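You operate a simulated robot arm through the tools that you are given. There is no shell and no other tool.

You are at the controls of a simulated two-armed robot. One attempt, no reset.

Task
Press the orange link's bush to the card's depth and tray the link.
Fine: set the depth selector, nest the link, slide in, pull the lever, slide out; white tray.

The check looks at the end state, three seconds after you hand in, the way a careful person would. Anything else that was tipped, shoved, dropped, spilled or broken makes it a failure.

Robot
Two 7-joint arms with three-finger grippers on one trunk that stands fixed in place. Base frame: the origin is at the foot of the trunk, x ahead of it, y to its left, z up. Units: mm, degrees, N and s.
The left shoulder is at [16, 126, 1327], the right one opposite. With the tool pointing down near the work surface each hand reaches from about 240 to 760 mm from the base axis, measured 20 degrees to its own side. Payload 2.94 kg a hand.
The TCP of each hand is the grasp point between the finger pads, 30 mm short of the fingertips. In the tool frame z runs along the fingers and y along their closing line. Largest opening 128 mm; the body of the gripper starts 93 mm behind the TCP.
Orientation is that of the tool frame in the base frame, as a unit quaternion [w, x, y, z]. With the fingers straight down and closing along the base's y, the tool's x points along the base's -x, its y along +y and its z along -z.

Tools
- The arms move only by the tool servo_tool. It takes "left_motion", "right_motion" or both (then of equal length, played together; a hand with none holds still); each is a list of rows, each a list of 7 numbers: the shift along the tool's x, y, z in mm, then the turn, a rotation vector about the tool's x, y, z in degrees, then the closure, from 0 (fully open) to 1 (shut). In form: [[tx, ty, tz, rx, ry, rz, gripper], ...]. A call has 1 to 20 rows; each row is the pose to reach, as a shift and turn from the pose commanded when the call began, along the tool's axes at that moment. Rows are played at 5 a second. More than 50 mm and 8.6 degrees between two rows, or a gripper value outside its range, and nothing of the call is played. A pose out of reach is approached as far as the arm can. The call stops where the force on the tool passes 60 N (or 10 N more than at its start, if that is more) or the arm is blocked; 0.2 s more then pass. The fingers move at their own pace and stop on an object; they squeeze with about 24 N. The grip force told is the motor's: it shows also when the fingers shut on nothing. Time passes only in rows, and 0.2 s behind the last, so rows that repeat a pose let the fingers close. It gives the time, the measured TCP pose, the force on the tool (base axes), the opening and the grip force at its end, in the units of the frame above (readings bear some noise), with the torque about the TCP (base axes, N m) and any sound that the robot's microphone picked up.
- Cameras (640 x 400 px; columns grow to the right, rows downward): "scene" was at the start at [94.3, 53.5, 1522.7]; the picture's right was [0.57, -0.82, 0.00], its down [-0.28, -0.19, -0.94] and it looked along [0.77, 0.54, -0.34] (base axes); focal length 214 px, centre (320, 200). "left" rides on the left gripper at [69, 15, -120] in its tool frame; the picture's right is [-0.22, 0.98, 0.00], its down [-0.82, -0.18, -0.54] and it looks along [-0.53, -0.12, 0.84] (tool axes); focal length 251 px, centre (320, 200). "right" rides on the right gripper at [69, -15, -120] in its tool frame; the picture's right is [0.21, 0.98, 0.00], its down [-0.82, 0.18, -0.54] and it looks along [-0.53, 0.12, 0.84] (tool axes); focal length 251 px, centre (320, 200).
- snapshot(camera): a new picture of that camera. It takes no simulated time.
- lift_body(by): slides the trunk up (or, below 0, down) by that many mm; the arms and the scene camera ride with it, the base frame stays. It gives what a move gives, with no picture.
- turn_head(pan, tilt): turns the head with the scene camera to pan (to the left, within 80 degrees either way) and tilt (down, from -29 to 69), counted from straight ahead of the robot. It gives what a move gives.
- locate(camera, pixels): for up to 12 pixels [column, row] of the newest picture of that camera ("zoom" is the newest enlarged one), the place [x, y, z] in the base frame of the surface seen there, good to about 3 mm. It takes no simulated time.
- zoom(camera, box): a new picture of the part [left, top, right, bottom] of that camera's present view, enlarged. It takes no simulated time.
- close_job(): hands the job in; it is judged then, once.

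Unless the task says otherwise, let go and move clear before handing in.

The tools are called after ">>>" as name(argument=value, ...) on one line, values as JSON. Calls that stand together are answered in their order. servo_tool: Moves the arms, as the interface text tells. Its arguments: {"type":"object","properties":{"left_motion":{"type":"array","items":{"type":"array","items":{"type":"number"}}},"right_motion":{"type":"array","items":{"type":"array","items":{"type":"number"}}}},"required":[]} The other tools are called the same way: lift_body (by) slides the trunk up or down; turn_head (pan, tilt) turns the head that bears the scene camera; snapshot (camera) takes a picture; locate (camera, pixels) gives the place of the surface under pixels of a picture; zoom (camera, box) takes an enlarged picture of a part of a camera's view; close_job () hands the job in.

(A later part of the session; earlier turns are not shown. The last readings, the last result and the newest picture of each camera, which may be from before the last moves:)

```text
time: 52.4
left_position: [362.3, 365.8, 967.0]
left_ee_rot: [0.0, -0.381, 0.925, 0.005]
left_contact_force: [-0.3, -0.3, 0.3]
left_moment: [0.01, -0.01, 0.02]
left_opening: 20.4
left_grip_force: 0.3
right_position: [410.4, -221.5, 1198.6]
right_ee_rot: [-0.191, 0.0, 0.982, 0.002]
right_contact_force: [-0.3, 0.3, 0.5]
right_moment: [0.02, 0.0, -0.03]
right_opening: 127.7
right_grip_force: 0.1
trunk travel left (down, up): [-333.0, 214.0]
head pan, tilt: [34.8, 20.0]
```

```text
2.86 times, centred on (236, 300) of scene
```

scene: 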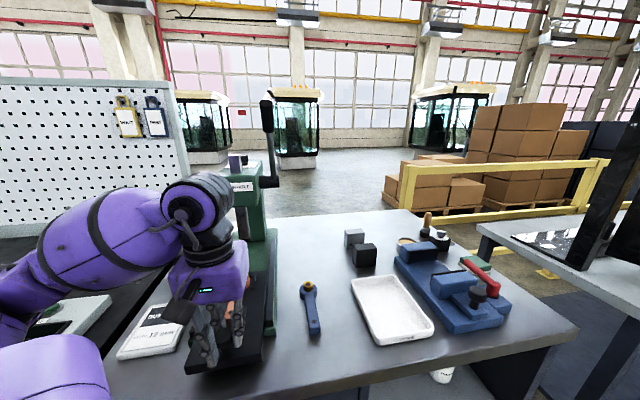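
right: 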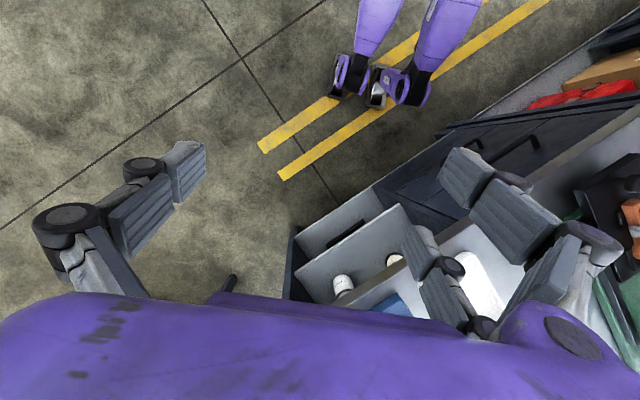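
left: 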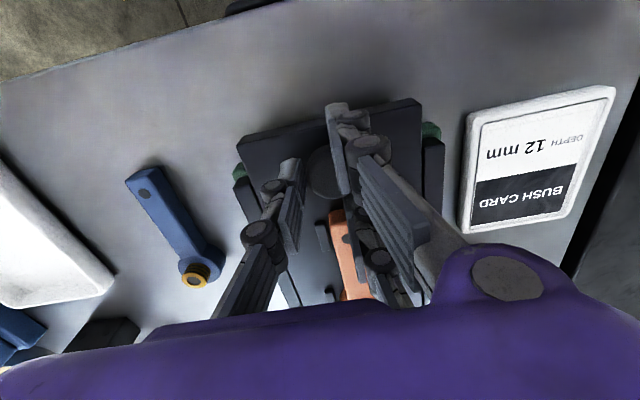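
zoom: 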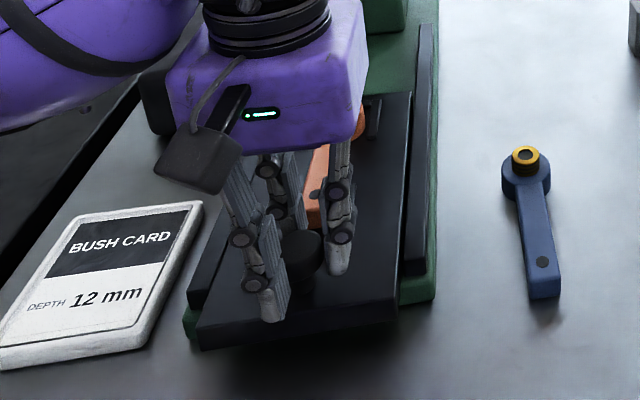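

The carriage followed smoothly with no load (its near edge has advanced). Continuing another 55 mm.

>>> servo_tool(left_motion=[[-6, 0, 0, 0, 0, 0, 0.84], [-13, 0, 0, 0, 0, 0, 0.84], [-20, 0, 0, 0, 0, 0, 0.84], [-27, 0, 0, 0, 0, 0, 0.84], [-34, 0, 0, 0, 0, 0, 0.84], [-41, 0, 0, 0, 0, 0, 0.84], [-48, 0, 0, 0, 0, 0, 0.84], [-55, 0, 0, 0, 0, 0, 0.84], [-55, 0, 0, 0, 0, 0, 0.84]])

>>> snapshot(camera="left")

>>> zoom(camera="scene", box=[200, 200, 300, 350])

```text
time: 54.4
left_position: [399.7, 405.1, 967.6]
left_ee_rot: [0.0, -0.381, 0.925, 0.005]
left_contact_force: [0.5, -0.8, 0.2]
left_moment: [-0.01, 0.02, 0.0]
left_opening: 20.8
left_grip_force: 0.2
right_position: [411.3, -221.7, 1200.4]
right_ee_rot: [-0.192, 0.0, 0.981, 0.003]
right_contact_force: [0.0, 0.3, 0.2]
right_moment: [0.0, -0.03, -0.03]
right_opening: 127.9
right_grip_force: 0.0
trunk travel left (down, up): [-333.0, 214.0]
head pan, tilt: [34.8, 20.0]
```

```text
taken
```

left: 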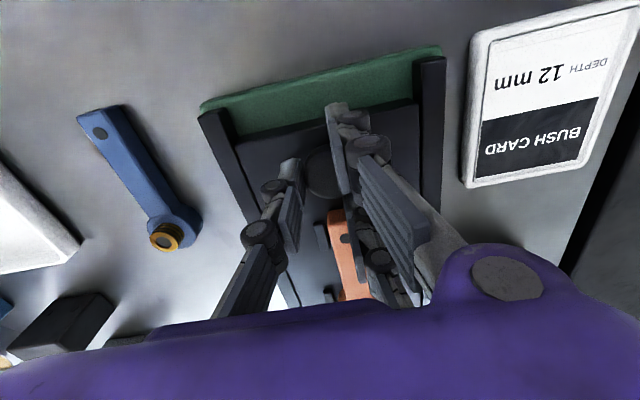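

```text
2.67 times, centred on (250, 275) of scene
```

zoom: 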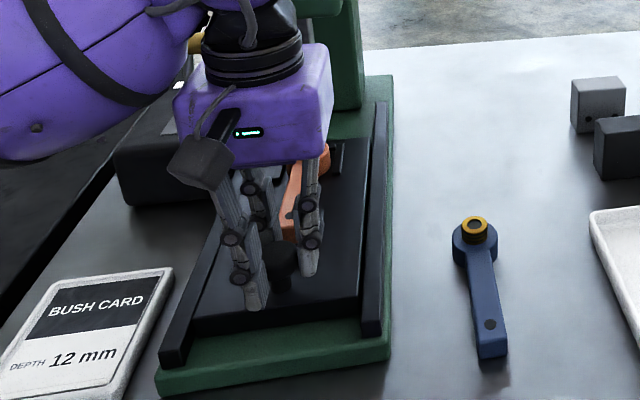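

Carriage is ~95 mm in with no resistance. Continuing in small steps to find the end stop.

>>> servo_tool(left_motion=[[-4, 0, 0, 0, 0, 0, 0.84], [-8, 0, 0, 0, 0, 0, 0.84], [-12, 0, 0, 0, 0, 0, 0.84], [-16, 0, 0, 0, 0, 0, 0.84], [-16, 0, 0, 0, 0, 0, 0.84]])

>>> snapshot(camera="left")

>>> zoom(camera="scene", box=[210, 150, 310, 300])

```text
time: 55.6
left_position: [412.7, 415.6, 966.9]
left_ee_rot: [0.0, -0.381, 0.925, 0.005]
left_contact_force: [-0.5, -0.4, 1.2]
left_moment: [0.0, 0.01, 0.02]
left_opening: 20.8
left_grip_force: 0.3
right_position: [411.1, -222.1, 1199.6]
right_ee_rot: [-0.192, 0.001, 0.981, 0.001]
right_contact_force: [-1.1, -0.1, -0.4]
right_moment: [-0.02, 0.03, 0.01]
right_opening: 128.1
right_grip_force: 0.1
trunk travel left (down, up): [-333.0, 214.0]
head pan, tilt: [34.8, 20.0]
```

```text
taken
```

left: 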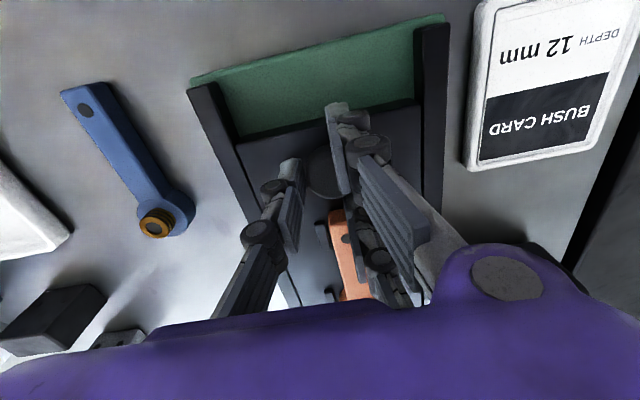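

```text
2.67 times, centred on (260, 225) of scene
```

zoom: 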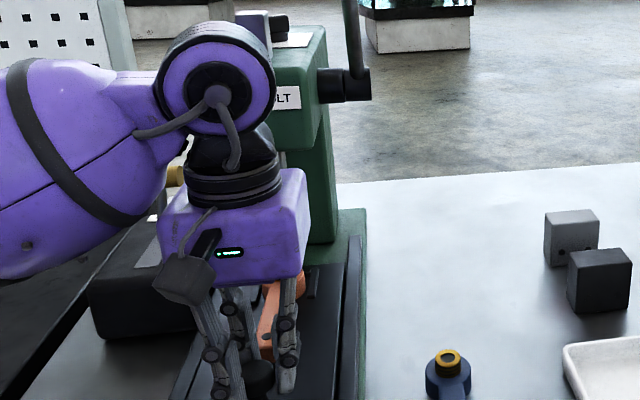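

Still no resistance, and the wrist has ~60 mm clearance from the press head. Continuing in small steps.

>>> servo_tool(left_motion=[[-3, 0, 0, 0, 0, 0, 0.84], [-6, 0, 0, 0, 0, 0, 0.84], [-9, 0, 0, 0, 0, 0, 0.84], [-12, 0, 0, 0, 0, 0, 0.84], [-12, 0, 0, 0, 0, 0, 0.84]])

>>> snapshot(camera="left")

```text
time: 56.8
left_position: [421.3, 425.2, 966.5]
left_ee_rot: [0.0, -0.381, 0.924, 0.005]
left_contact_force: [-0.7, -0.4, 0.8]
left_moment: [-0.04, 0.05, 0.01]
left_opening: 20.2
left_grip_force: 0.1
right_position: [411.1, -221.4, 1200.3]
right_ee_rot: [-0.192, 0.001, 0.981, 0.003]
right_contact_force: [-0.3, 0.3, -1.0]
right_moment: [0.02, 0.01, 0.03]
right_opening: 128.1
right_grip_force: 0.0
trunk travel left (down, up): [-333.0, 214.0]
head pan, tilt: [34.8, 20.0]
```

```text
taken
```

left: 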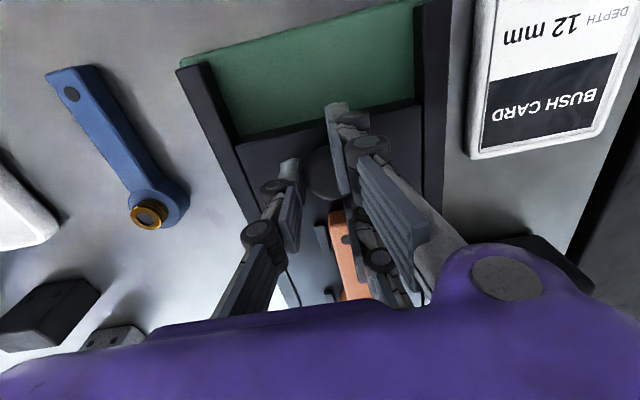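

>>> servo_tool(left_motion=[[-2, 0, 0, 0, 0, 0, 0.84], [-4, 0, 0, 0, 0, 0, 0.84], [-6, 0, 0, 0, 0, 0, 0.84], [-8, 0, 0, 0, 0, 0, 0.84], [-8, 0, 0, 0, 0, 0, 0.84]])

>>> zoom(camera="scene", box=[210, 180, 310, 330])

```text
time: 58.0
left_position: [426.6, 429.7, 967.8]
left_ee_rot: [0.0, -0.38, 0.925, 0.005]
left_contact_force: [-1.4, -0.3, 0.8]
left_moment: [0.01, 0.01, -0.01]
left_opening: 20.7
left_grip_force: 0.4
right_position: [410.3, -222.8, 1198.9]
right_ee_rot: [-0.191, 0.0, 0.982, 0.002]
right_contact_force: [0.8, -0.3, 0.4]
right_moment: [-0.01, 0.02, 0.02]
right_opening: 128.0
right_grip_force: 0.1
trunk travel left (down, up): [-333.0, 214.0]
head pan, tilt: [34.8, 20.0]
```

```text
2.67 times, centred on (260, 255) of scene
```

zoom: 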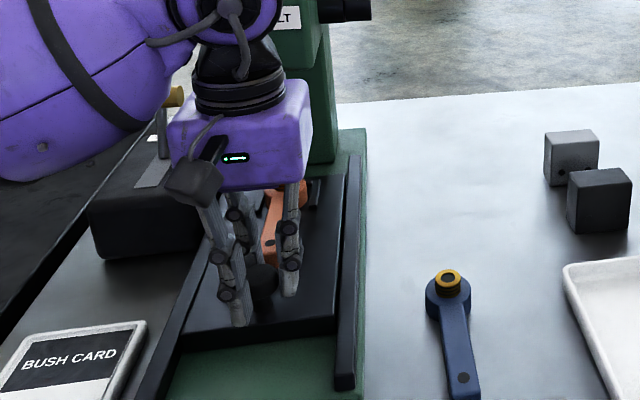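

>>> locate(camera="zoom", pixels=[[178, 95], [163, 125], [150, 175], [110, 190], [175, 130], [320, 190], [310, 205], [300, 195], [340, 170], [262, 280], [230, 100], [335, 90]])

>>> snapshot(camera="left")

>>> zoom(camera="left", box=[280, 180, 440, 310])

```text
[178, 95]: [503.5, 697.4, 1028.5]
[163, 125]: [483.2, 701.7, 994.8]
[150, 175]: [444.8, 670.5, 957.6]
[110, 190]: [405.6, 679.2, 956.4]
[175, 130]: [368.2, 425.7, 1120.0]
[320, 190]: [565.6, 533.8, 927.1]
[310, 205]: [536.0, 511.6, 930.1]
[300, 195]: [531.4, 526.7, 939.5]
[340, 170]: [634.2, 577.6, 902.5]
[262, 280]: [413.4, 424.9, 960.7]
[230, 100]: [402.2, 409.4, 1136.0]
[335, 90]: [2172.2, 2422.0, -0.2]
```

```text
taken
```

left: 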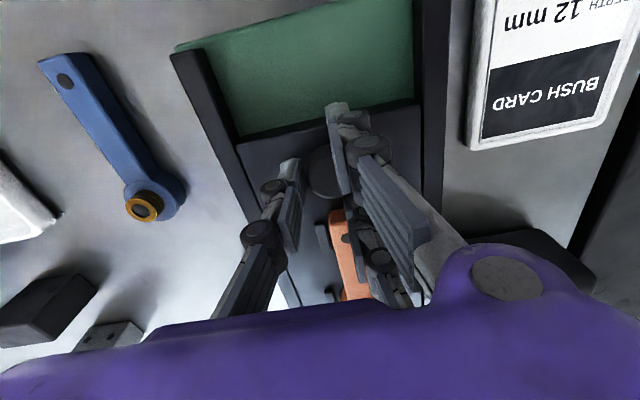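

```text
3.08 times, centred on (360, 245) of left
```

zoom: 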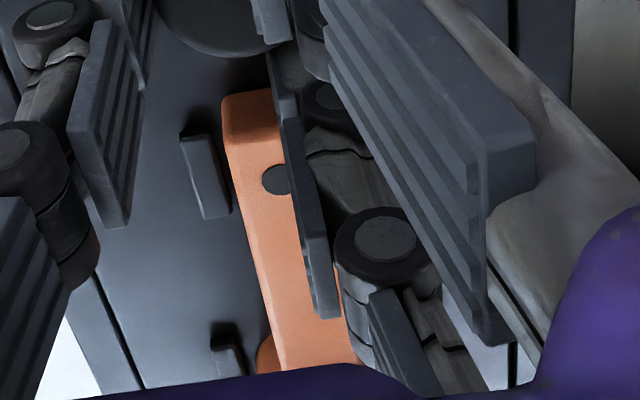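

The throttle handle at (503,697) is well clear. Continuing to feel for the stop.

>>> servo_tool(left_motion=[[-2, 0, 0, 0, 0, 0, 0.84], [-4, 0, 0, 0, 0, 0, 0.84], [-6, 0, 0, 0, 0, 0, 0.84], [-8, 0, 0, 0, 0, 0, 0.84], [-10, 0, 0, 0, 0, 0, 0.84], [-10, 0, 0, 0, 0, 0, 0.84]])

```text
time: 59.4
left_position: [428.5, 433.0, 968.1]
left_ee_rot: [-0.005, -0.379, 0.925, 0.003]
left_contact_force: [-35.1, -37.4, -15.1]
left_moment: [-0.73, 0.5, 0.6]
left_opening: 21.2
left_grip_force: 0.2
right_position: [407.1, -225.7, 1200.1]
right_ee_rot: [-0.19, 0.0, 0.982, 0.003]
right_contact_force: [0.3, 0.0, -0.2]
right_moment: [-0.01, -0.01, -0.01]
right_opening: 128.0
right_grip_force: 0.1
trunk travel left (down, up): [-333.0, 214.0]
head pan, tilt: [34.8, 20.0]
```

The stop is reached (about 51 N along the axis at u≈609). I'll ease back to unload, open, lift just clear of the knob, and retreat toward the robot.

>>> servo_tool(left_motion=[[0, 0, 0, 0, 0, 0, 0.84], [4, 0, 0, 0, 0, 0, 0.84], [7, 0, 0, 0, 0, 0, 0.84], [7, 0, 0, 0, 0, 0, 0.84]])

>>> servo_tool(left_motion=[[0, 0, 0, 0, 0, 0, 0.65], [0, 3, 0, 0, 0, 0, 0.55], [0, 6, 0, 0, 0, 0, 0.5], [0, 6, -15, 0, 0, 0, 0.5], [0, 6, -40, 0, 0, 0, 0.5], [40, 6, -60, 0, 0, 0, 0.5], [80, 6, -80, 0, 0, 0, 0.5], [120, 6, -100, 0, 0, 0, 0.5], [120, 6, -100, 0, 0, 0, 0.5]])

>>> snapshot(camera="scene")

>>> snapshot(camera="left")

```text
time: 60.4
left_position: [429.3, 430.3, 969.4]
left_ee_rot: [0.002, -0.381, 0.924, 0.005]
left_contact_force: [-12.6, -6.5, 2.9]
left_moment: [-0.15, 0.37, 0.09]
left_opening: 23.1
left_grip_force: 1.6
right_position: [407.8, -223.4, 1200.1]
right_ee_rot: [-0.19, 0.0, 0.982, 0.003]
right_contact_force: [-0.7, 0.3, -0.1]
right_moment: [-0.02, 0.03, 0.02]
right_opening: 128.2
right_grip_force: 0.1
trunk travel left (down, up): [-333.0, 214.0]
head pan, tilt: [34.8, 20.0]
```

```text
time: 62.4
left_position: [339.0, 351.6, 1065.1]
left_ee_rot: [-0.001, -0.381, 0.924, 0.004]
left_contact_force: [-0.3, -0.3, 1.0]
left_moment: [-0.04, 0.0, 0.02]
left_opening: 64.0
left_grip_force: 0.0
right_position: [411.0, -221.2, 1198.2]
right_ee_rot: [-0.192, 0.0, 0.981, 0.001]
right_contact_force: [0.1, 0.3, -0.2]
right_moment: [0.0, 0.05, -0.01]
right_opening: 128.0
right_grip_force: 0.1
trunk travel left (down, up): [-333.0, 214.0]
head pan, tilt: [34.8, 20.0]
```

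```text
taken
```

scene: 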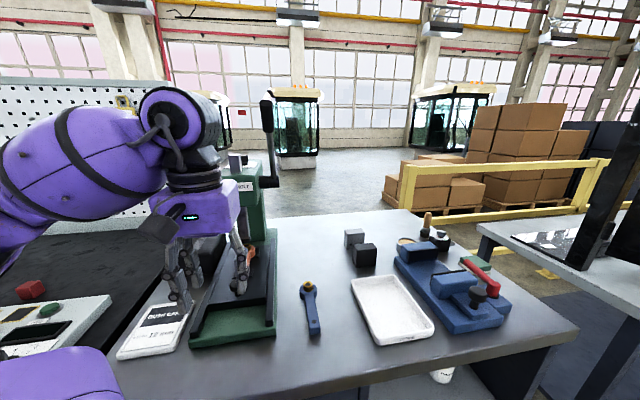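

```text
taken
```

left: 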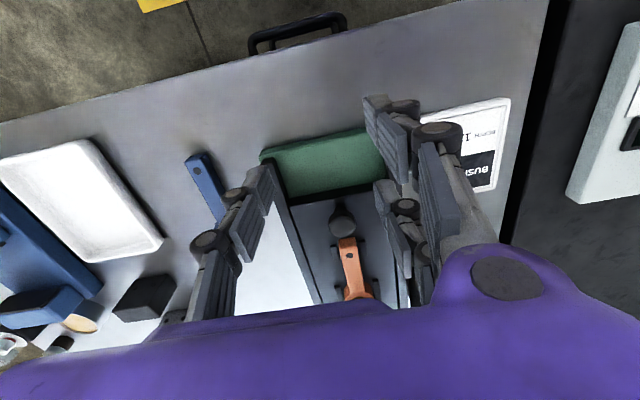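

The carriage is in and the hand is clear. Next the lever: it leans ~35° toward the robot from hub (u≈800,z≈1145) to grip (≈(533,417,1335)). I'll raise and tilt the left hand 35° to look along the lever from its top end.

>>> servo_tool(left_motion=[[0, -10, -45, 0, -4, 0, 0.5], [0, -20, -90, 0, -8, 0, 0.5], [0, -30, -135, 0, -12, 0, 0.5], [0, -40, -180, 0, -16, 0, 0.5], [0, -50, -225, 0, -20, 0, 0.5], [0, -60, -270, 0, -25, 0, 0.5], [-10, -70, -310, 0, -30, 0, 0.5], [-25, -80, -336, 0, -35, 0, 0.5], [-40, -88, -336, 0, -35, 0, 0.5], [-40, -88, -336, 0, -35, 0, 0.5]])

>>> snapshot(camera="left")

>>> snapshot(camera="scene")

```text
time: 64.6
left_position: [389.5, 415.3, 1232.2]
left_ee_rot: [0.281, -0.361, 0.882, 0.115]
left_contact_force: [-0.4, -0.2, 1.4]
left_moment: [-0.01, 0.0, 0.01]
left_opening: 63.8
left_grip_force: 0.2
left hand out of reach, approached as far as the arm can: row 3, 4, 5, 6, 7, 8, 9, 10
right_position: [410.4, -221.7, 1199.8]
right_ee_rot: [-0.192, 0.0, 0.981, 0.002]
right_contact_force: [0.0, 0.6, -0.2]
right_moment: [0.0, 0.03, 0.0]
right_opening: 128.0
right_grip_force: 0.1
trunk travel left (down, up): [-333.0, 214.0]
head pan, tilt: [34.8, 20.0]
```

```text
taken
```

left: 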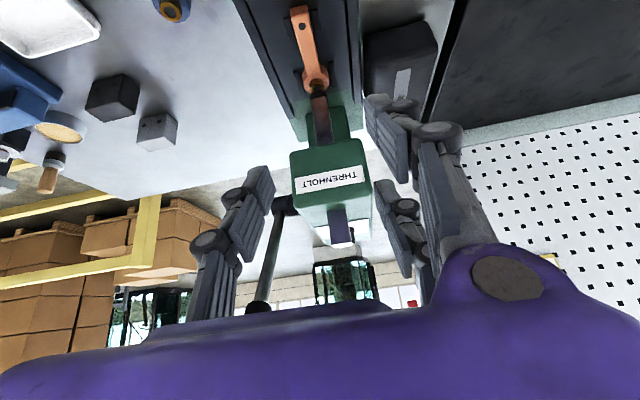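

```text
taken
```

scene: 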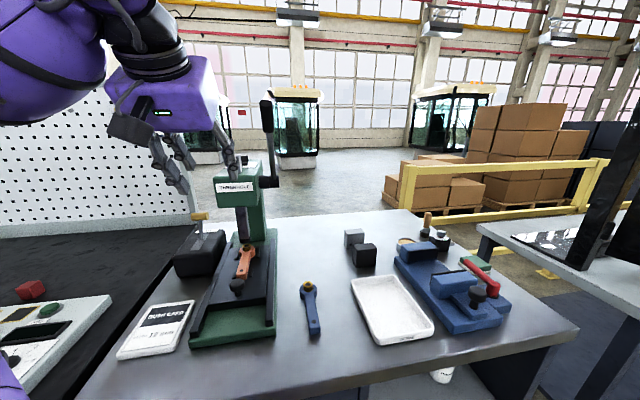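

The arm tops out near z=1232 at this trunk height, so I'll need the trunk higher for the lever. First I'll check from this view that the bush is under the ram.

>>> zoom(camera="left", box=[250, 0, 410, 130])

>>> zoom(camera="scene", box=[200, 190, 300, 320])

>>> zoom(camera="scene", box=[220, 90, 290, 160])

>>> locate(camera="zoom", pixels=[[420, 110], [428, 200], [450, 300], [395, 105], [445, 105], [455, 390], [420, 60], [405, 160], [450, 160]])

```text
3.08 times, centred on (330, 65) of left
```

zoom: 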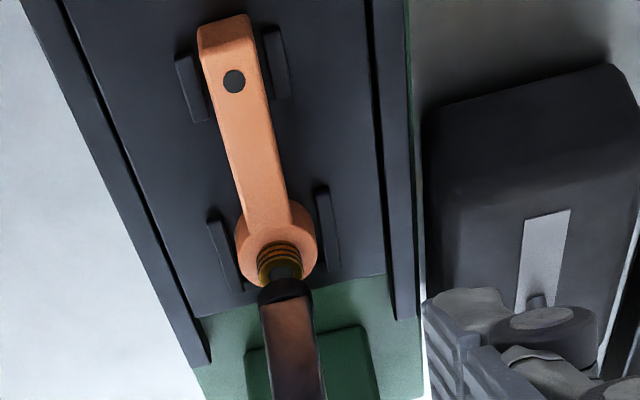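

```text
3.08 times, centred on (250, 255) of scene
```

zoom: 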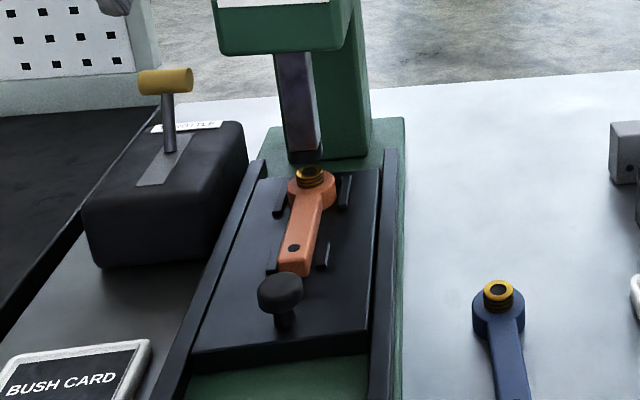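

```text
5.71 times, centred on (255, 125) of scene
```

zoom: 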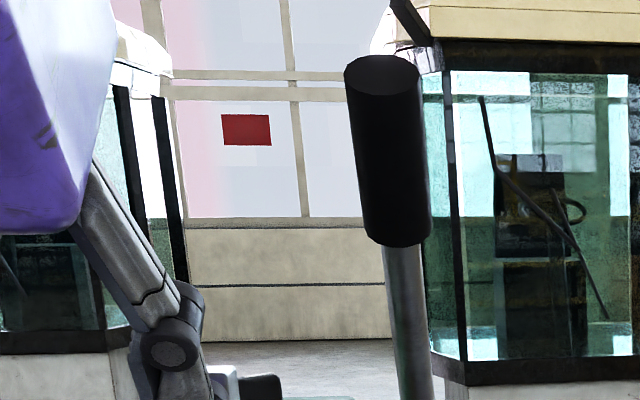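

```text
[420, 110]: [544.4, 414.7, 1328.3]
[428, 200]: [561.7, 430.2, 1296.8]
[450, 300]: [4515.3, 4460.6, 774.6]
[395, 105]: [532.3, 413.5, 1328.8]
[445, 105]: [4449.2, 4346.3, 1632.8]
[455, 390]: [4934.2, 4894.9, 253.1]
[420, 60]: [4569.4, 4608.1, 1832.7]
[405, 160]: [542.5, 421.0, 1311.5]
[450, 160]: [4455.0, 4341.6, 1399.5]
```

>>> zoom(camera="left", box=[290, 60, 370, 110])

>>> locate(camera="zoom", pixels=[[255, 100], [235, 110], [255, 140], [275, 120], [235, 175], [310, 165], [270, 195], [275, 180], [250, 230], [320, 230], [215, 80], [300, 90]])

>>> zoom(camera="scene", box=[225, 225, 265, 265])

>>> locate(camera="zoom", pixels=[[270, 120], [270, 160], [300, 100], [310, 140], [240, 130], [280, 200], [200, 60], [300, 60], [200, 150], [260, 90]])

```text
8.00 times, centred on (330, 85) of left
```

zoom: 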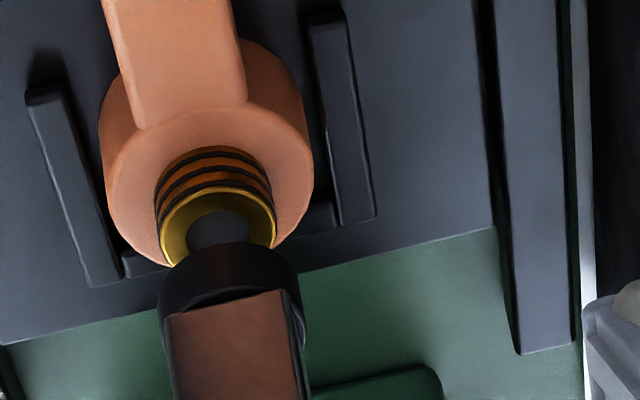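

```text
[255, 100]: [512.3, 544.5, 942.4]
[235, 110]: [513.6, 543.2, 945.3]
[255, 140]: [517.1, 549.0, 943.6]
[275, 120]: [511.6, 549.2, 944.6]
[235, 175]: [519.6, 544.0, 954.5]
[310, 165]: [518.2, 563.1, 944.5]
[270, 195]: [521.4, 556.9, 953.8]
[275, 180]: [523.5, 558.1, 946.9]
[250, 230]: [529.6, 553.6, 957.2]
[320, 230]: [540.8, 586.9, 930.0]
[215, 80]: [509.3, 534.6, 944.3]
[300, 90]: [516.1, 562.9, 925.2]
```

```text
10.00 times, centred on (245, 245) of scene
```

zoom: 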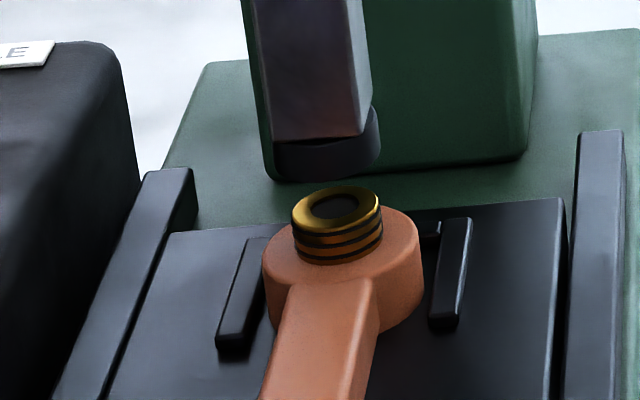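

```text
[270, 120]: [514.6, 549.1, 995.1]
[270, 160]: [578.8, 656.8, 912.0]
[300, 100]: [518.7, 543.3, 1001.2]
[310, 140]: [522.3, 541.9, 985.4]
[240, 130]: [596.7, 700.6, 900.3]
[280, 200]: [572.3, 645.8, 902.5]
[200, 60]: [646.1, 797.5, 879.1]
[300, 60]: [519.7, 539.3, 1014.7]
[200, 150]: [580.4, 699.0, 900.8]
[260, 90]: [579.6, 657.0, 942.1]
```

The bush sits directly beneath the ram foot with the carriage at its stop. I'll raise the trunk back up 200 mm to work the lever.

>>> lift_body(by=180)

>>> snapshot(camera="left")

>>> snapshot(camera="scene")

```text
time: 66.6
left_position: [286.0, 415.1, 1510.9]
left_ee_rot: [0.416, -0.374, 0.827, 0.057]
left_contact_force: [0.3, 0.3, 0.1]
left_moment: [0.03, 0.02, 0.03]
left_opening: 64.1
left_grip_force: 0.0
right_position: [411.9, -221.3, 1379.8]
right_ee_rot: [-0.193, 0.0, 0.981, 0.002]
right_contact_force: [1.2, 0.6, 0.8]
right_moment: [-0.01, 0.02, 0.01]
right_opening: 128.0
right_grip_force: 0.0
trunk travel left (down, up): [-513.0, 34.0]
head pan, tilt: [34.8, 20.0]
```

```text
taken
```

left: 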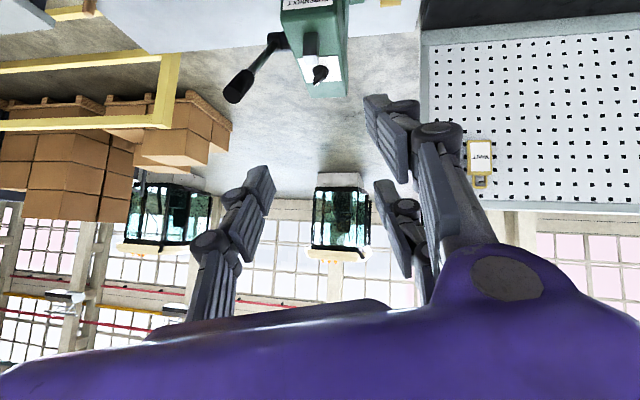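

```text
taken
```

scene: 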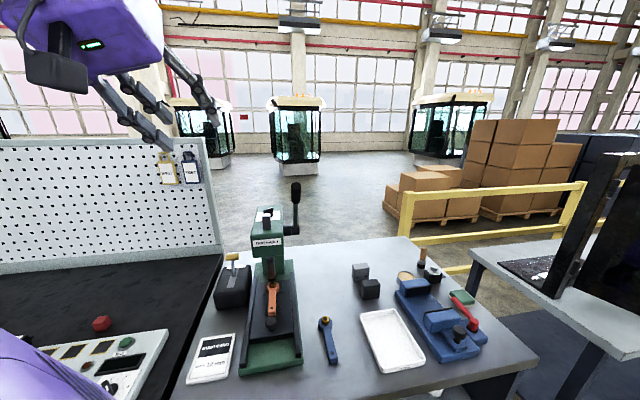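

The hand swung to (286,415,1511) with some roll as the trunk moved. I'll reorient to yaw 45°, tilt 35° and move to an approach pose ~100 mm short of the lever's top end.

>>> servo_tool(left_motion=[[0, -25, 22, -1.75, 2.2, 1.2, 0.5], [0, -50, 44, -3.5, 4.4, 2.4, 0.5], [0, -76, 65, -5.25, 6.6, 3.6, 0.5], [0, -101, 87, -7, 8.8, 4.7, 0.5], [1, -126, 109, -8.75, 11, 5.9, 0.5], [1, -152, 131, -10.5, 13.2, 7.1, 0.5], [1, -152, 131, -10.5, 13.2, 7.1, 0.5]])

>>> snapshot(camera="left")

>>> snapshot(camera="scene")

```text
time: 68.2
left_position: [469.7, 359.7, 1459.5]
left_ee_rot: [0.278, -0.363, 0.882, 0.113]
left_contact_force: [-0.3, 0.7, 0.9]
left_moment: [-0.01, 0.01, -0.02]
left_opening: 64.0
left_grip_force: 0.0
left hand out of reach, approached as far as the arm can: row 1, 2, 3
right_position: [410.6, -221.7, 1380.1]
right_ee_rot: [-0.192, 0.0, 0.981, 0.002]
right_contact_force: [0.4, 0.3, 0.4]
right_moment: [0.0, -0.05, 0.0]
right_opening: 128.0
right_grip_force: 0.1
trunk travel left (down, up): [-513.0, 34.0]
head pan, tilt: [34.8, 20.0]
```

```text
taken
```

left: 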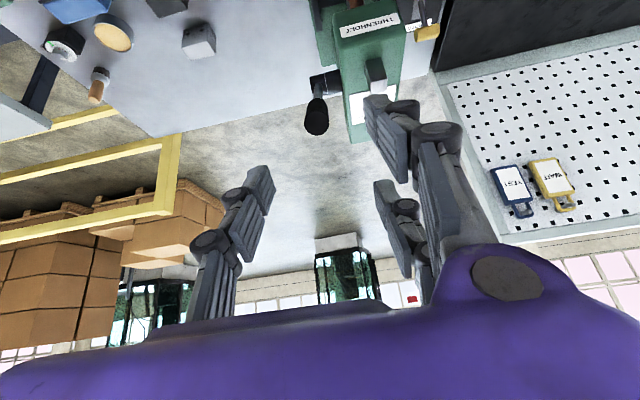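

```text
taken
```

scene: 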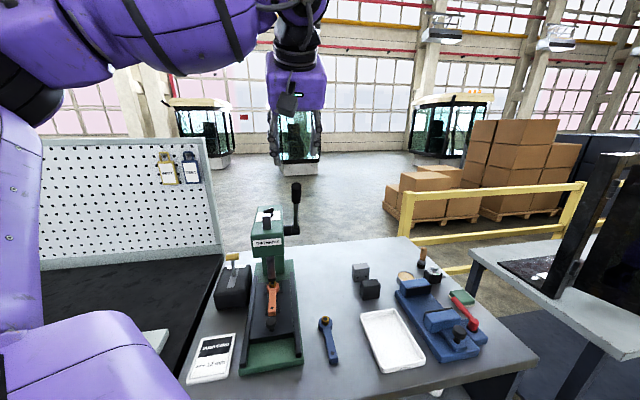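

The hand now looks down the lever's axis: its grip end appears at (317,120), right where the tool axis projects. I'll measure the grip.

>>> zoom(camera="left", box=[280, 60, 376, 140])

>>> locate(camera="zoom", pixels=[[185, 320], [185, 280], [190, 200], [150, 200], [225, 200], [150, 300], [220, 300], [185, 350], [200, 120], [205, 90], [260, 60], [300, 80]])

>>> zoom(camera="scene", box=[260, 175, 320, 250])

>>> locate(camera="zoom", pixels=[[370, 55], [370, 100], [372, 140], [375, 180], [372, 230], [370, 280], [352, 110], [390, 110], [365, 300], [375, 300], [340, 290], [375, 200]])

```text
5.00 times, centred on (328, 100) of left
```

zoom: 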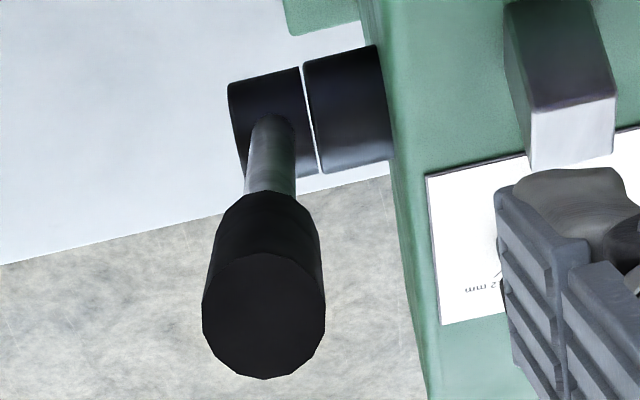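

```text
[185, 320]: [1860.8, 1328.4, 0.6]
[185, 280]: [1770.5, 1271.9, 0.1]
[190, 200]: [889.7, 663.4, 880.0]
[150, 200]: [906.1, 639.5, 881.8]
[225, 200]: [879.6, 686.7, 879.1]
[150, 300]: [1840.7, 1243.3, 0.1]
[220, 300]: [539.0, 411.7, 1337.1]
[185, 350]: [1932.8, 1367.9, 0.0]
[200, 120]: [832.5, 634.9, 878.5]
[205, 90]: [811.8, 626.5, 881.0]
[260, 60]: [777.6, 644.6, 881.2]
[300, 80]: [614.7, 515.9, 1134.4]
```

```text
5.33 times, centred on (290, 212) of scene
```

zoom: 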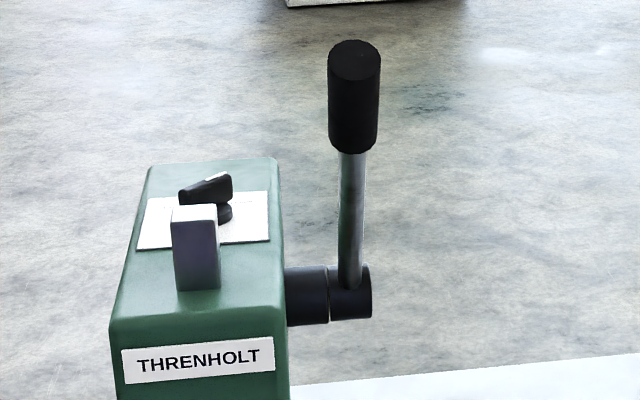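

```text
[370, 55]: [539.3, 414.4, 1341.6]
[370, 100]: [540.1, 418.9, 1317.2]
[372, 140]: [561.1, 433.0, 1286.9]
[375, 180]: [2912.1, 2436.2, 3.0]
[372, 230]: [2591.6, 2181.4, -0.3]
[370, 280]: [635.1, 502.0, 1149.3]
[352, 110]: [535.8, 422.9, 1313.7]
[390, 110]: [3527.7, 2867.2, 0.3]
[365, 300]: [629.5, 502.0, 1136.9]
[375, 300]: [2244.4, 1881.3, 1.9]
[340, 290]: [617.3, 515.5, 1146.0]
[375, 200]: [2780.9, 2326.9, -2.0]
```

>>> zoom(camera="left", box=[280, 60, 376, 140])

>>> locate(camera="zoom", pixels=[[265, 315], [265, 280], [300, 320], [230, 320], [265, 360], [265, 220], [235, 220], [300, 220], [270, 175], [270, 140], [265, 200], [275, 120]])

```text
5.00 times, centred on (328, 100) of left
```

zoom: 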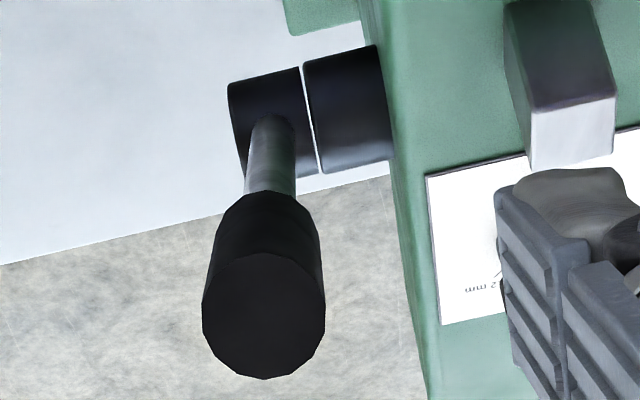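

```text
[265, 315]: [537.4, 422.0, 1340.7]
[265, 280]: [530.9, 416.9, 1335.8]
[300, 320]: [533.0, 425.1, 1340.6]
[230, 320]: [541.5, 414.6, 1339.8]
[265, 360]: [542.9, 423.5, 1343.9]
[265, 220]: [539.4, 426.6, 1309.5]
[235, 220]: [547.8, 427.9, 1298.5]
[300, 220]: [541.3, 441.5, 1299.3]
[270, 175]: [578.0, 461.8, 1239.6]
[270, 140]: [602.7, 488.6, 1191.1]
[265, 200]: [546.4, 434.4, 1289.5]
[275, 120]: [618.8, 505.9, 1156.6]
```

Grip end centre ≈(537.4,422,1340.7), diameter ≈26 mm, lever axis ~33° from vertical, hub at u≈804, z≈1148. I'll measure the outer prong positions in this view to know the gap between them.

>>> zoom(camera="left", box=[350, 80, 450, 280])

>>> locate(camera="zoom", pixels=[[255, 35], [250, 45], [265, 130], [320, 190], [275, 205], [275, 215], [280, 250], [325, 320], [290, 30], [310, 60], [340, 180], [310, 200]])

>>> zoom(camera="scene", box=[250, 40, 340, 190])

```text
2.00 times, centred on (400, 180) of left
```

zoom: 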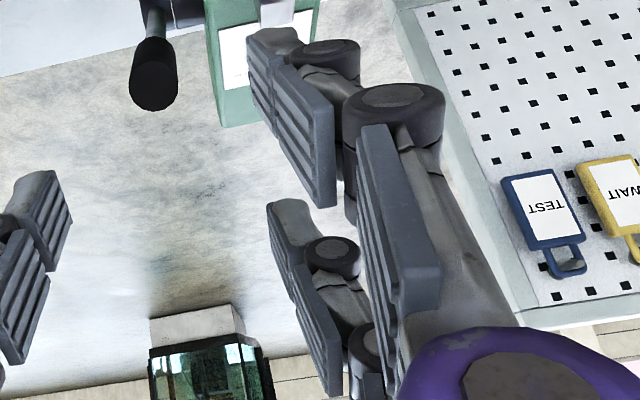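

```text
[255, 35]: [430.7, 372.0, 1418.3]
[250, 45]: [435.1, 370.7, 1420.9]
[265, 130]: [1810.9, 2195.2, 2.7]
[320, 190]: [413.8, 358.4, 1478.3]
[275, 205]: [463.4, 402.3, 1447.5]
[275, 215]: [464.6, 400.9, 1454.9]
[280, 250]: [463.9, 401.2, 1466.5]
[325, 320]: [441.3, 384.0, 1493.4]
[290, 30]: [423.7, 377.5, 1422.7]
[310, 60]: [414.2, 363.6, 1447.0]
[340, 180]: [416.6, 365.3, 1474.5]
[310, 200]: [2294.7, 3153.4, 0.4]
```

```text
2.67 times, centred on (295, 115) of scene
```

zoom: 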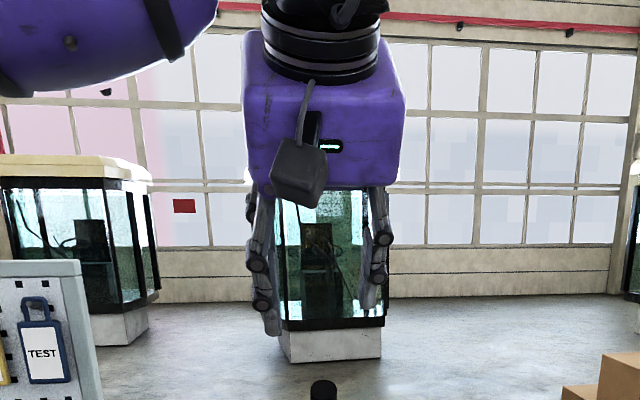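

The two outer prongs span tool x ≈ 18…38 and −34…−14, giving a ~33 mm gap for the 26 mm grip. I'll close the gripper almost fully, align so the grip slides between those prongs, and advance to just short of the lever end.

>>> servo_tool(left_motion=[[-13, -12, 5, 0, 1.7, 0, 0.92], [-13, -12, 30, 0, 1.7, 0, 0.92], [-12, -12, 60, 0, 1.7, 0, 0.92], [-11, -12, 92, 0, 1.7, 0, 0.92], [-11, -12, 92, 0, 1.7, 0, 0.92]])

>>> snapshot(camera="left")

>>> zoom(camera="scene", box=[250, 110, 340, 230])

```text
time: 69.4
left_position: [522.4, 396.0, 1391.5]
left_ee_rot: [0.266, -0.365, 0.885, 0.109]
left_contact_force: [-0.2, 0.7, 0.6]
left_moment: [0.0, 0.01, -0.01]
left_opening: 10.2
left_grip_force: 0.0
right_position: [409.8, -221.1, 1380.9]
right_ee_rot: [-0.192, 0.0, 0.981, 0.002]
right_contact_force: [1.2, 0.0, 0.5]
right_moment: [0.03, -0.02, 0.0]
right_opening: 127.9
right_grip_force: 0.0
trunk travel left (down, up): [-513.0, 34.0]
head pan, tilt: [34.8, 20.0]
```

```text
taken
```

left: 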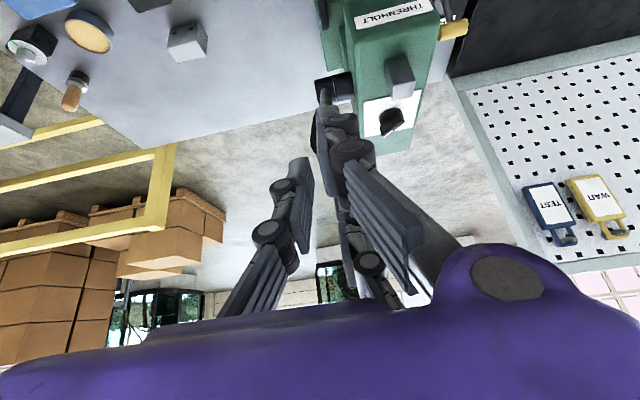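

```text
3.33 times, centred on (295, 170) of scene
```

zoom: 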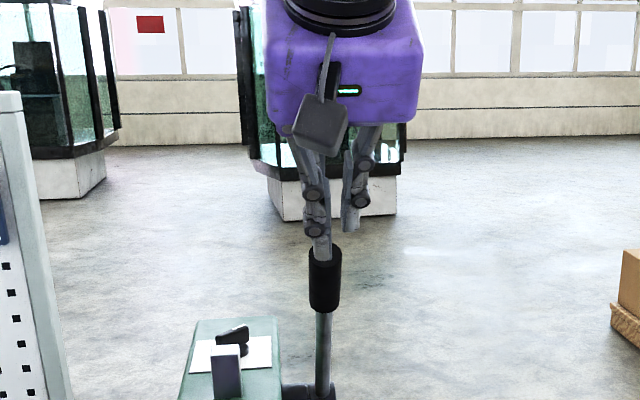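

>>> zoom(camera="left", box=[270, 70, 390, 220])

>>> locate(camera="zoom", pixels=[[255, 170], [262, 190], [285, 95], [255, 150], [290, 130], [300, 230], [245, 235], [240, 300], [310, 330], [330, 350], [265, 130], [280, 200]])

```text
2.67 times, centred on (330, 145) of left
```

zoom: 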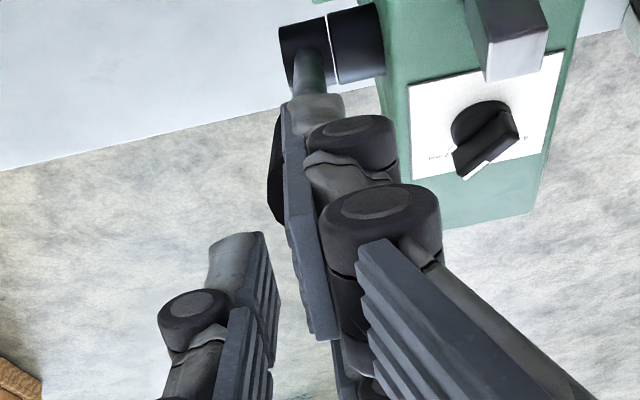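

```text
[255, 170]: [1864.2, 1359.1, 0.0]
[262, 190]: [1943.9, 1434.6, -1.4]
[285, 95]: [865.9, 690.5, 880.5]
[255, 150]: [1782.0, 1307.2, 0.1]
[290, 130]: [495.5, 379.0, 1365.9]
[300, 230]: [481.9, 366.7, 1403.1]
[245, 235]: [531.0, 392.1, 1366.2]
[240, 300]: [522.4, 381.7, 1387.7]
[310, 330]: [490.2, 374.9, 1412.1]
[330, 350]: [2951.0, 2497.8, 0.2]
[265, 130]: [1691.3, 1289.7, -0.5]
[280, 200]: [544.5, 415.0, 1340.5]
```

The lever end sits at tool (≈2, +10, 58), inside the slot between the outer prongs. Advancing 30 mm along the lever, then checking.

>>> servo_tool(left_motion=[[0, 0, 10, 0, 0, 0, 0.92], [0, 0, 20, 0, 0, 0, 0.92], [0, 0, 30, 0, 0, 0, 0.92], [0, 0, 40, 0, 0, 0, 0.92], [0, 0, 40, 0, 0, 0, 0.92]])

>>> zoom(camera="left", box=[270, 70, 390, 220])

>>> zoom(camera="scene", box=[265, 150, 325, 220])

```text
time: 70.6
left_position: [539.3, 408.9, 1356.5]
left_ee_rot: [0.265, -0.365, 0.886, 0.11]
left_contact_force: [-2.7, -3.4, -2.8]
left_moment: [-0.11, 0.04, 0.0]
left_opening: 10.0
left_grip_force: 0.1
right_position: [409.6, -223.7, 1379.3]
right_ee_rot: [-0.192, 0.001, 0.981, 0.002]
right_contact_force: [-0.4, -0.1, -0.2]
right_moment: [-0.01, 0.03, 0.04]
right_opening: 127.9
right_grip_force: 0.1
trunk travel left (down, up): [-513.0, 34.0]
head pan, tilt: [34.8, 20.0]
```

```text
2.67 times, centred on (330, 145) of left
```

zoom: 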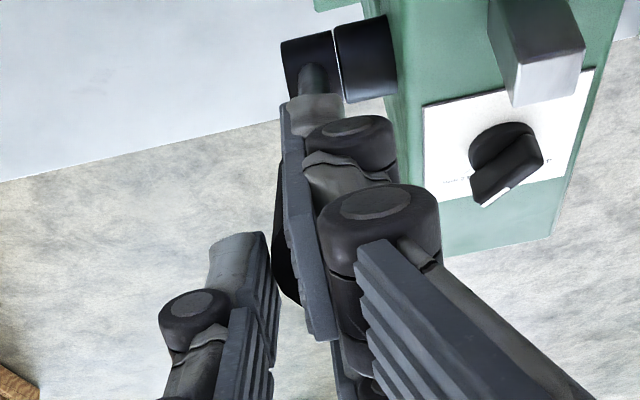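

```text
5.71 times, centred on (295, 185) of scene
```

zoom: 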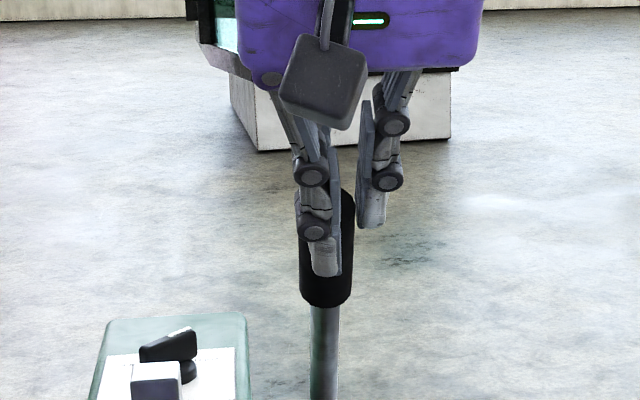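

The prongs straddle the grip, with the near prong lightly touching (≈5 N). I'll shift 3 mm toward the robot side and advance 24 mm more.

>>> servo_tool(left_motion=[[3, 0, 0, 0, 0, 0, 0.92], [3, 0, 8, 0, 0, 0, 0.92], [3, 0, 16, 0, 0, 0, 0.92], [3, 0, 24, 0, 0, 0, 0.92], [3, 0, 24, 0, 0, 0, 0.92]])

>>> zoom(camera="scene", box=[265, 150, 325, 220])

```text
time: 71.8
left_position: [545.7, 416.0, 1333.5]
left_ee_rot: [0.265, -0.365, 0.886, 0.109]
left_contact_force: [0.3, 0.2, 0.5]
left_moment: [-0.01, -0.06, 0.01]
left_opening: 10.1
left_grip_force: 0.1
right_position: [409.8, -221.4, 1379.4]
right_ee_rot: [-0.191, 0.0, 0.982, 0.002]
right_contact_force: [0.0, 1.0, 0.4]
right_moment: [0.0, 0.0, -0.02]
right_opening: 127.9
right_grip_force: 0.1
trunk travel left (down, up): [-513.0, 34.0]
head pan, tilt: [34.8, 20.0]
```

```text
5.71 times, centred on (295, 185) of scene
```

zoom: 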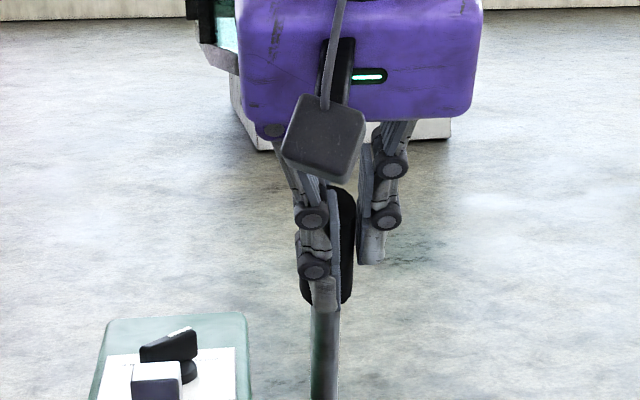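

The cage holds the grip (~35 mm engaged) with no load. Starting the pull: following the hub arc (R≈223 mm) for the first 15°, rotating the hand with the lever.

>>> servo_tool(left_motion=[[11.7, 0, 0.3, 0, -3, 0, 0.92], [23.3, 0, 1.2, 0, -6, 0, 0.92], [34.9, 0, 2.8, 0, -9, 0, 0.92], [46.4, 0, 4.9, 0, -12, 0, 0.92], [57.7, 0, 7.6, 0, -15, 0, 0.92], [57.7, 0, 7.6, 0, -15, 0, 0.92]])

>>> snapshot(camera="scene")

>>> snapshot(camera="left")

```text
time: 73.2
left_position: [515.7, 387.1, 1296.1]
left_ee_rot: [0.379, -0.347, 0.843, 0.156]
left_contact_force: [1.9, -0.8, 2.1]
left_moment: [-0.01, -0.03, -0.05]
left_opening: 10.8
left_grip_force: 0.6
right_position: [410.2, -221.4, 1379.4]
right_ee_rot: [-0.192, 0.0, 0.981, 0.002]
right_contact_force: [0.0, -0.3, 0.2]
right_moment: [0.01, 0.0, 0.0]
right_opening: 128.0
right_grip_force: 0.1
trunk travel left (down, up): [-513.0, 34.0]
head pan, tilt: [34.8, 20.0]
```

```text
taken
```

scene: 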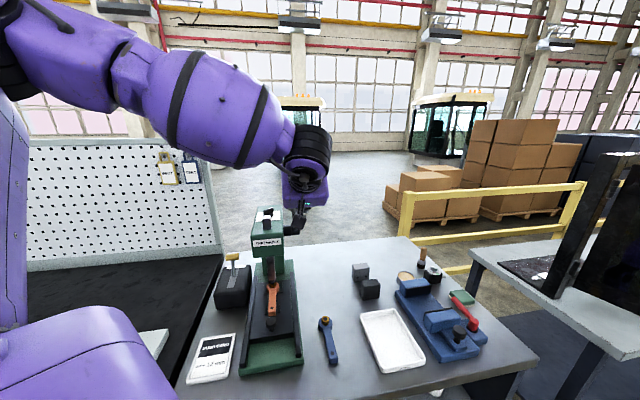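

```text
taken
```

left: 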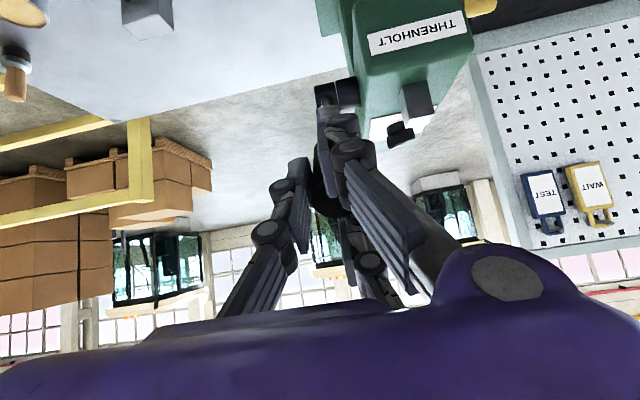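

The lever follows with only ~3 N. Continuing another 18°.

>>> servo_tool(left_motion=[[11.7, 0, 0.3, 0, -3, 0, 0.92], [23.3, 0, 1.2, 0, -6, 0, 0.92], [34.9, 0, 2.8, 0, -9, 0, 0.92], [46.4, 0, 4.9, 0, -12, 0, 0.92], [57.7, 0, 7.6, 0, -15, 0, 0.92], [68.9, 0, 10.9, 0, -18, 0, 0.92], [68.9, 0, 10.9, 0, -18, 0, 0.92]])

>>> zoom(camera="scene", box=[230, 190, 330, 330])

```text
time: 74.8
left_position: [487.0, 359.9, 1237.2]
left_ee_rot: [0.507, -0.318, 0.774, 0.208]
left_contact_force: [1.3, 0.0, 2.2]
left_moment: [0.0, 0.02, -0.04]
left_opening: 10.9
left_grip_force: 0.5
right_position: [410.5, -222.1, 1379.4]
right_ee_rot: [-0.191, 0.0, 0.982, 0.002]
right_contact_force: [-1.1, 0.6, -1.3]
right_moment: [0.01, 0.0, 0.01]
right_opening: 127.8
right_grip_force: 0.1
trunk travel left (down, up): [-513.0, 34.0]
head pan, tilt: [34.8, 20.0]
```

```text
2.86 times, centred on (280, 260) of scene
```

zoom: 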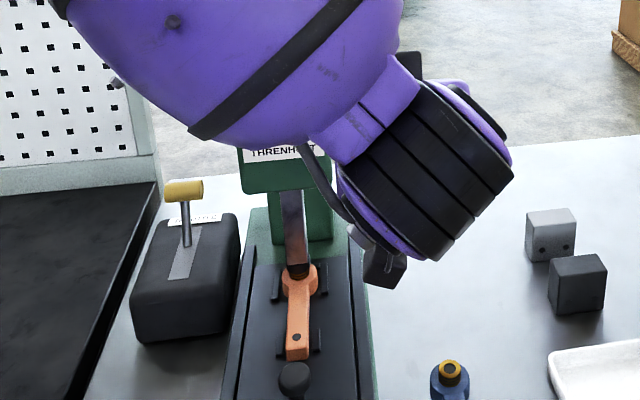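

The ram foot is now near the bush. Continuing in smaller steps, watching force.

>>> servo_tool(left_motion=[[7.8, 0, 0.1, 0, -2, 0, 0.92], [15.6, 0, 0.5, 0, -4, 0, 0.92], [23.3, 0, 1.2, 0, -6, 0, 0.92], [31, 0, 2.2, 0, -8, 0, 0.92], [38.7, 0, 3.4, 0, -10, 0, 0.92], [38.7, 0, 3.4, 0, -10, 0, 0.92]])

>>> zoom(camera="scene", box=[230, 210, 310, 330])

```text
time: 76.2
left_position: [480.4, 352.5, 1201.1]
left_ee_rot: [0.571, -0.298, 0.728, 0.234]
left_contact_force: [2.2, -1.8, 1.8]
left_moment: [-0.01, 0.05, -0.07]
left_opening: 10.9
left_grip_force: 0.9
right_position: [409.5, -222.8, 1380.0]
right_ee_rot: [-0.192, 0.0, 0.981, 0.002]
right_contact_force: [0.0, 0.7, 0.1]
right_moment: [-0.02, 0.0, 0.01]
right_opening: 128.1
right_grip_force: 0.0
trunk travel left (down, up): [-513.0, 34.0]
head pan, tilt: [34.8, 20.0]
```

```text
3.33 times, centred on (270, 270) of scene
```

zoom: 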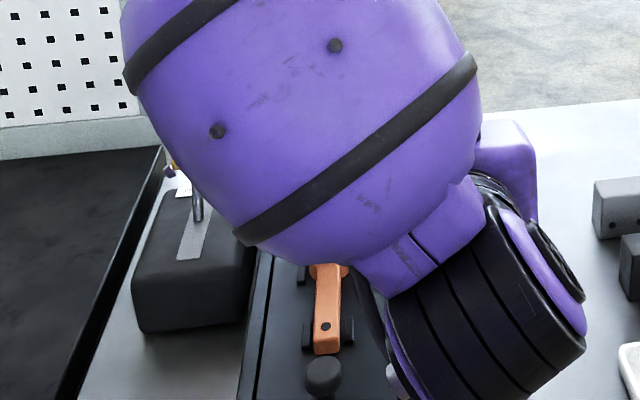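

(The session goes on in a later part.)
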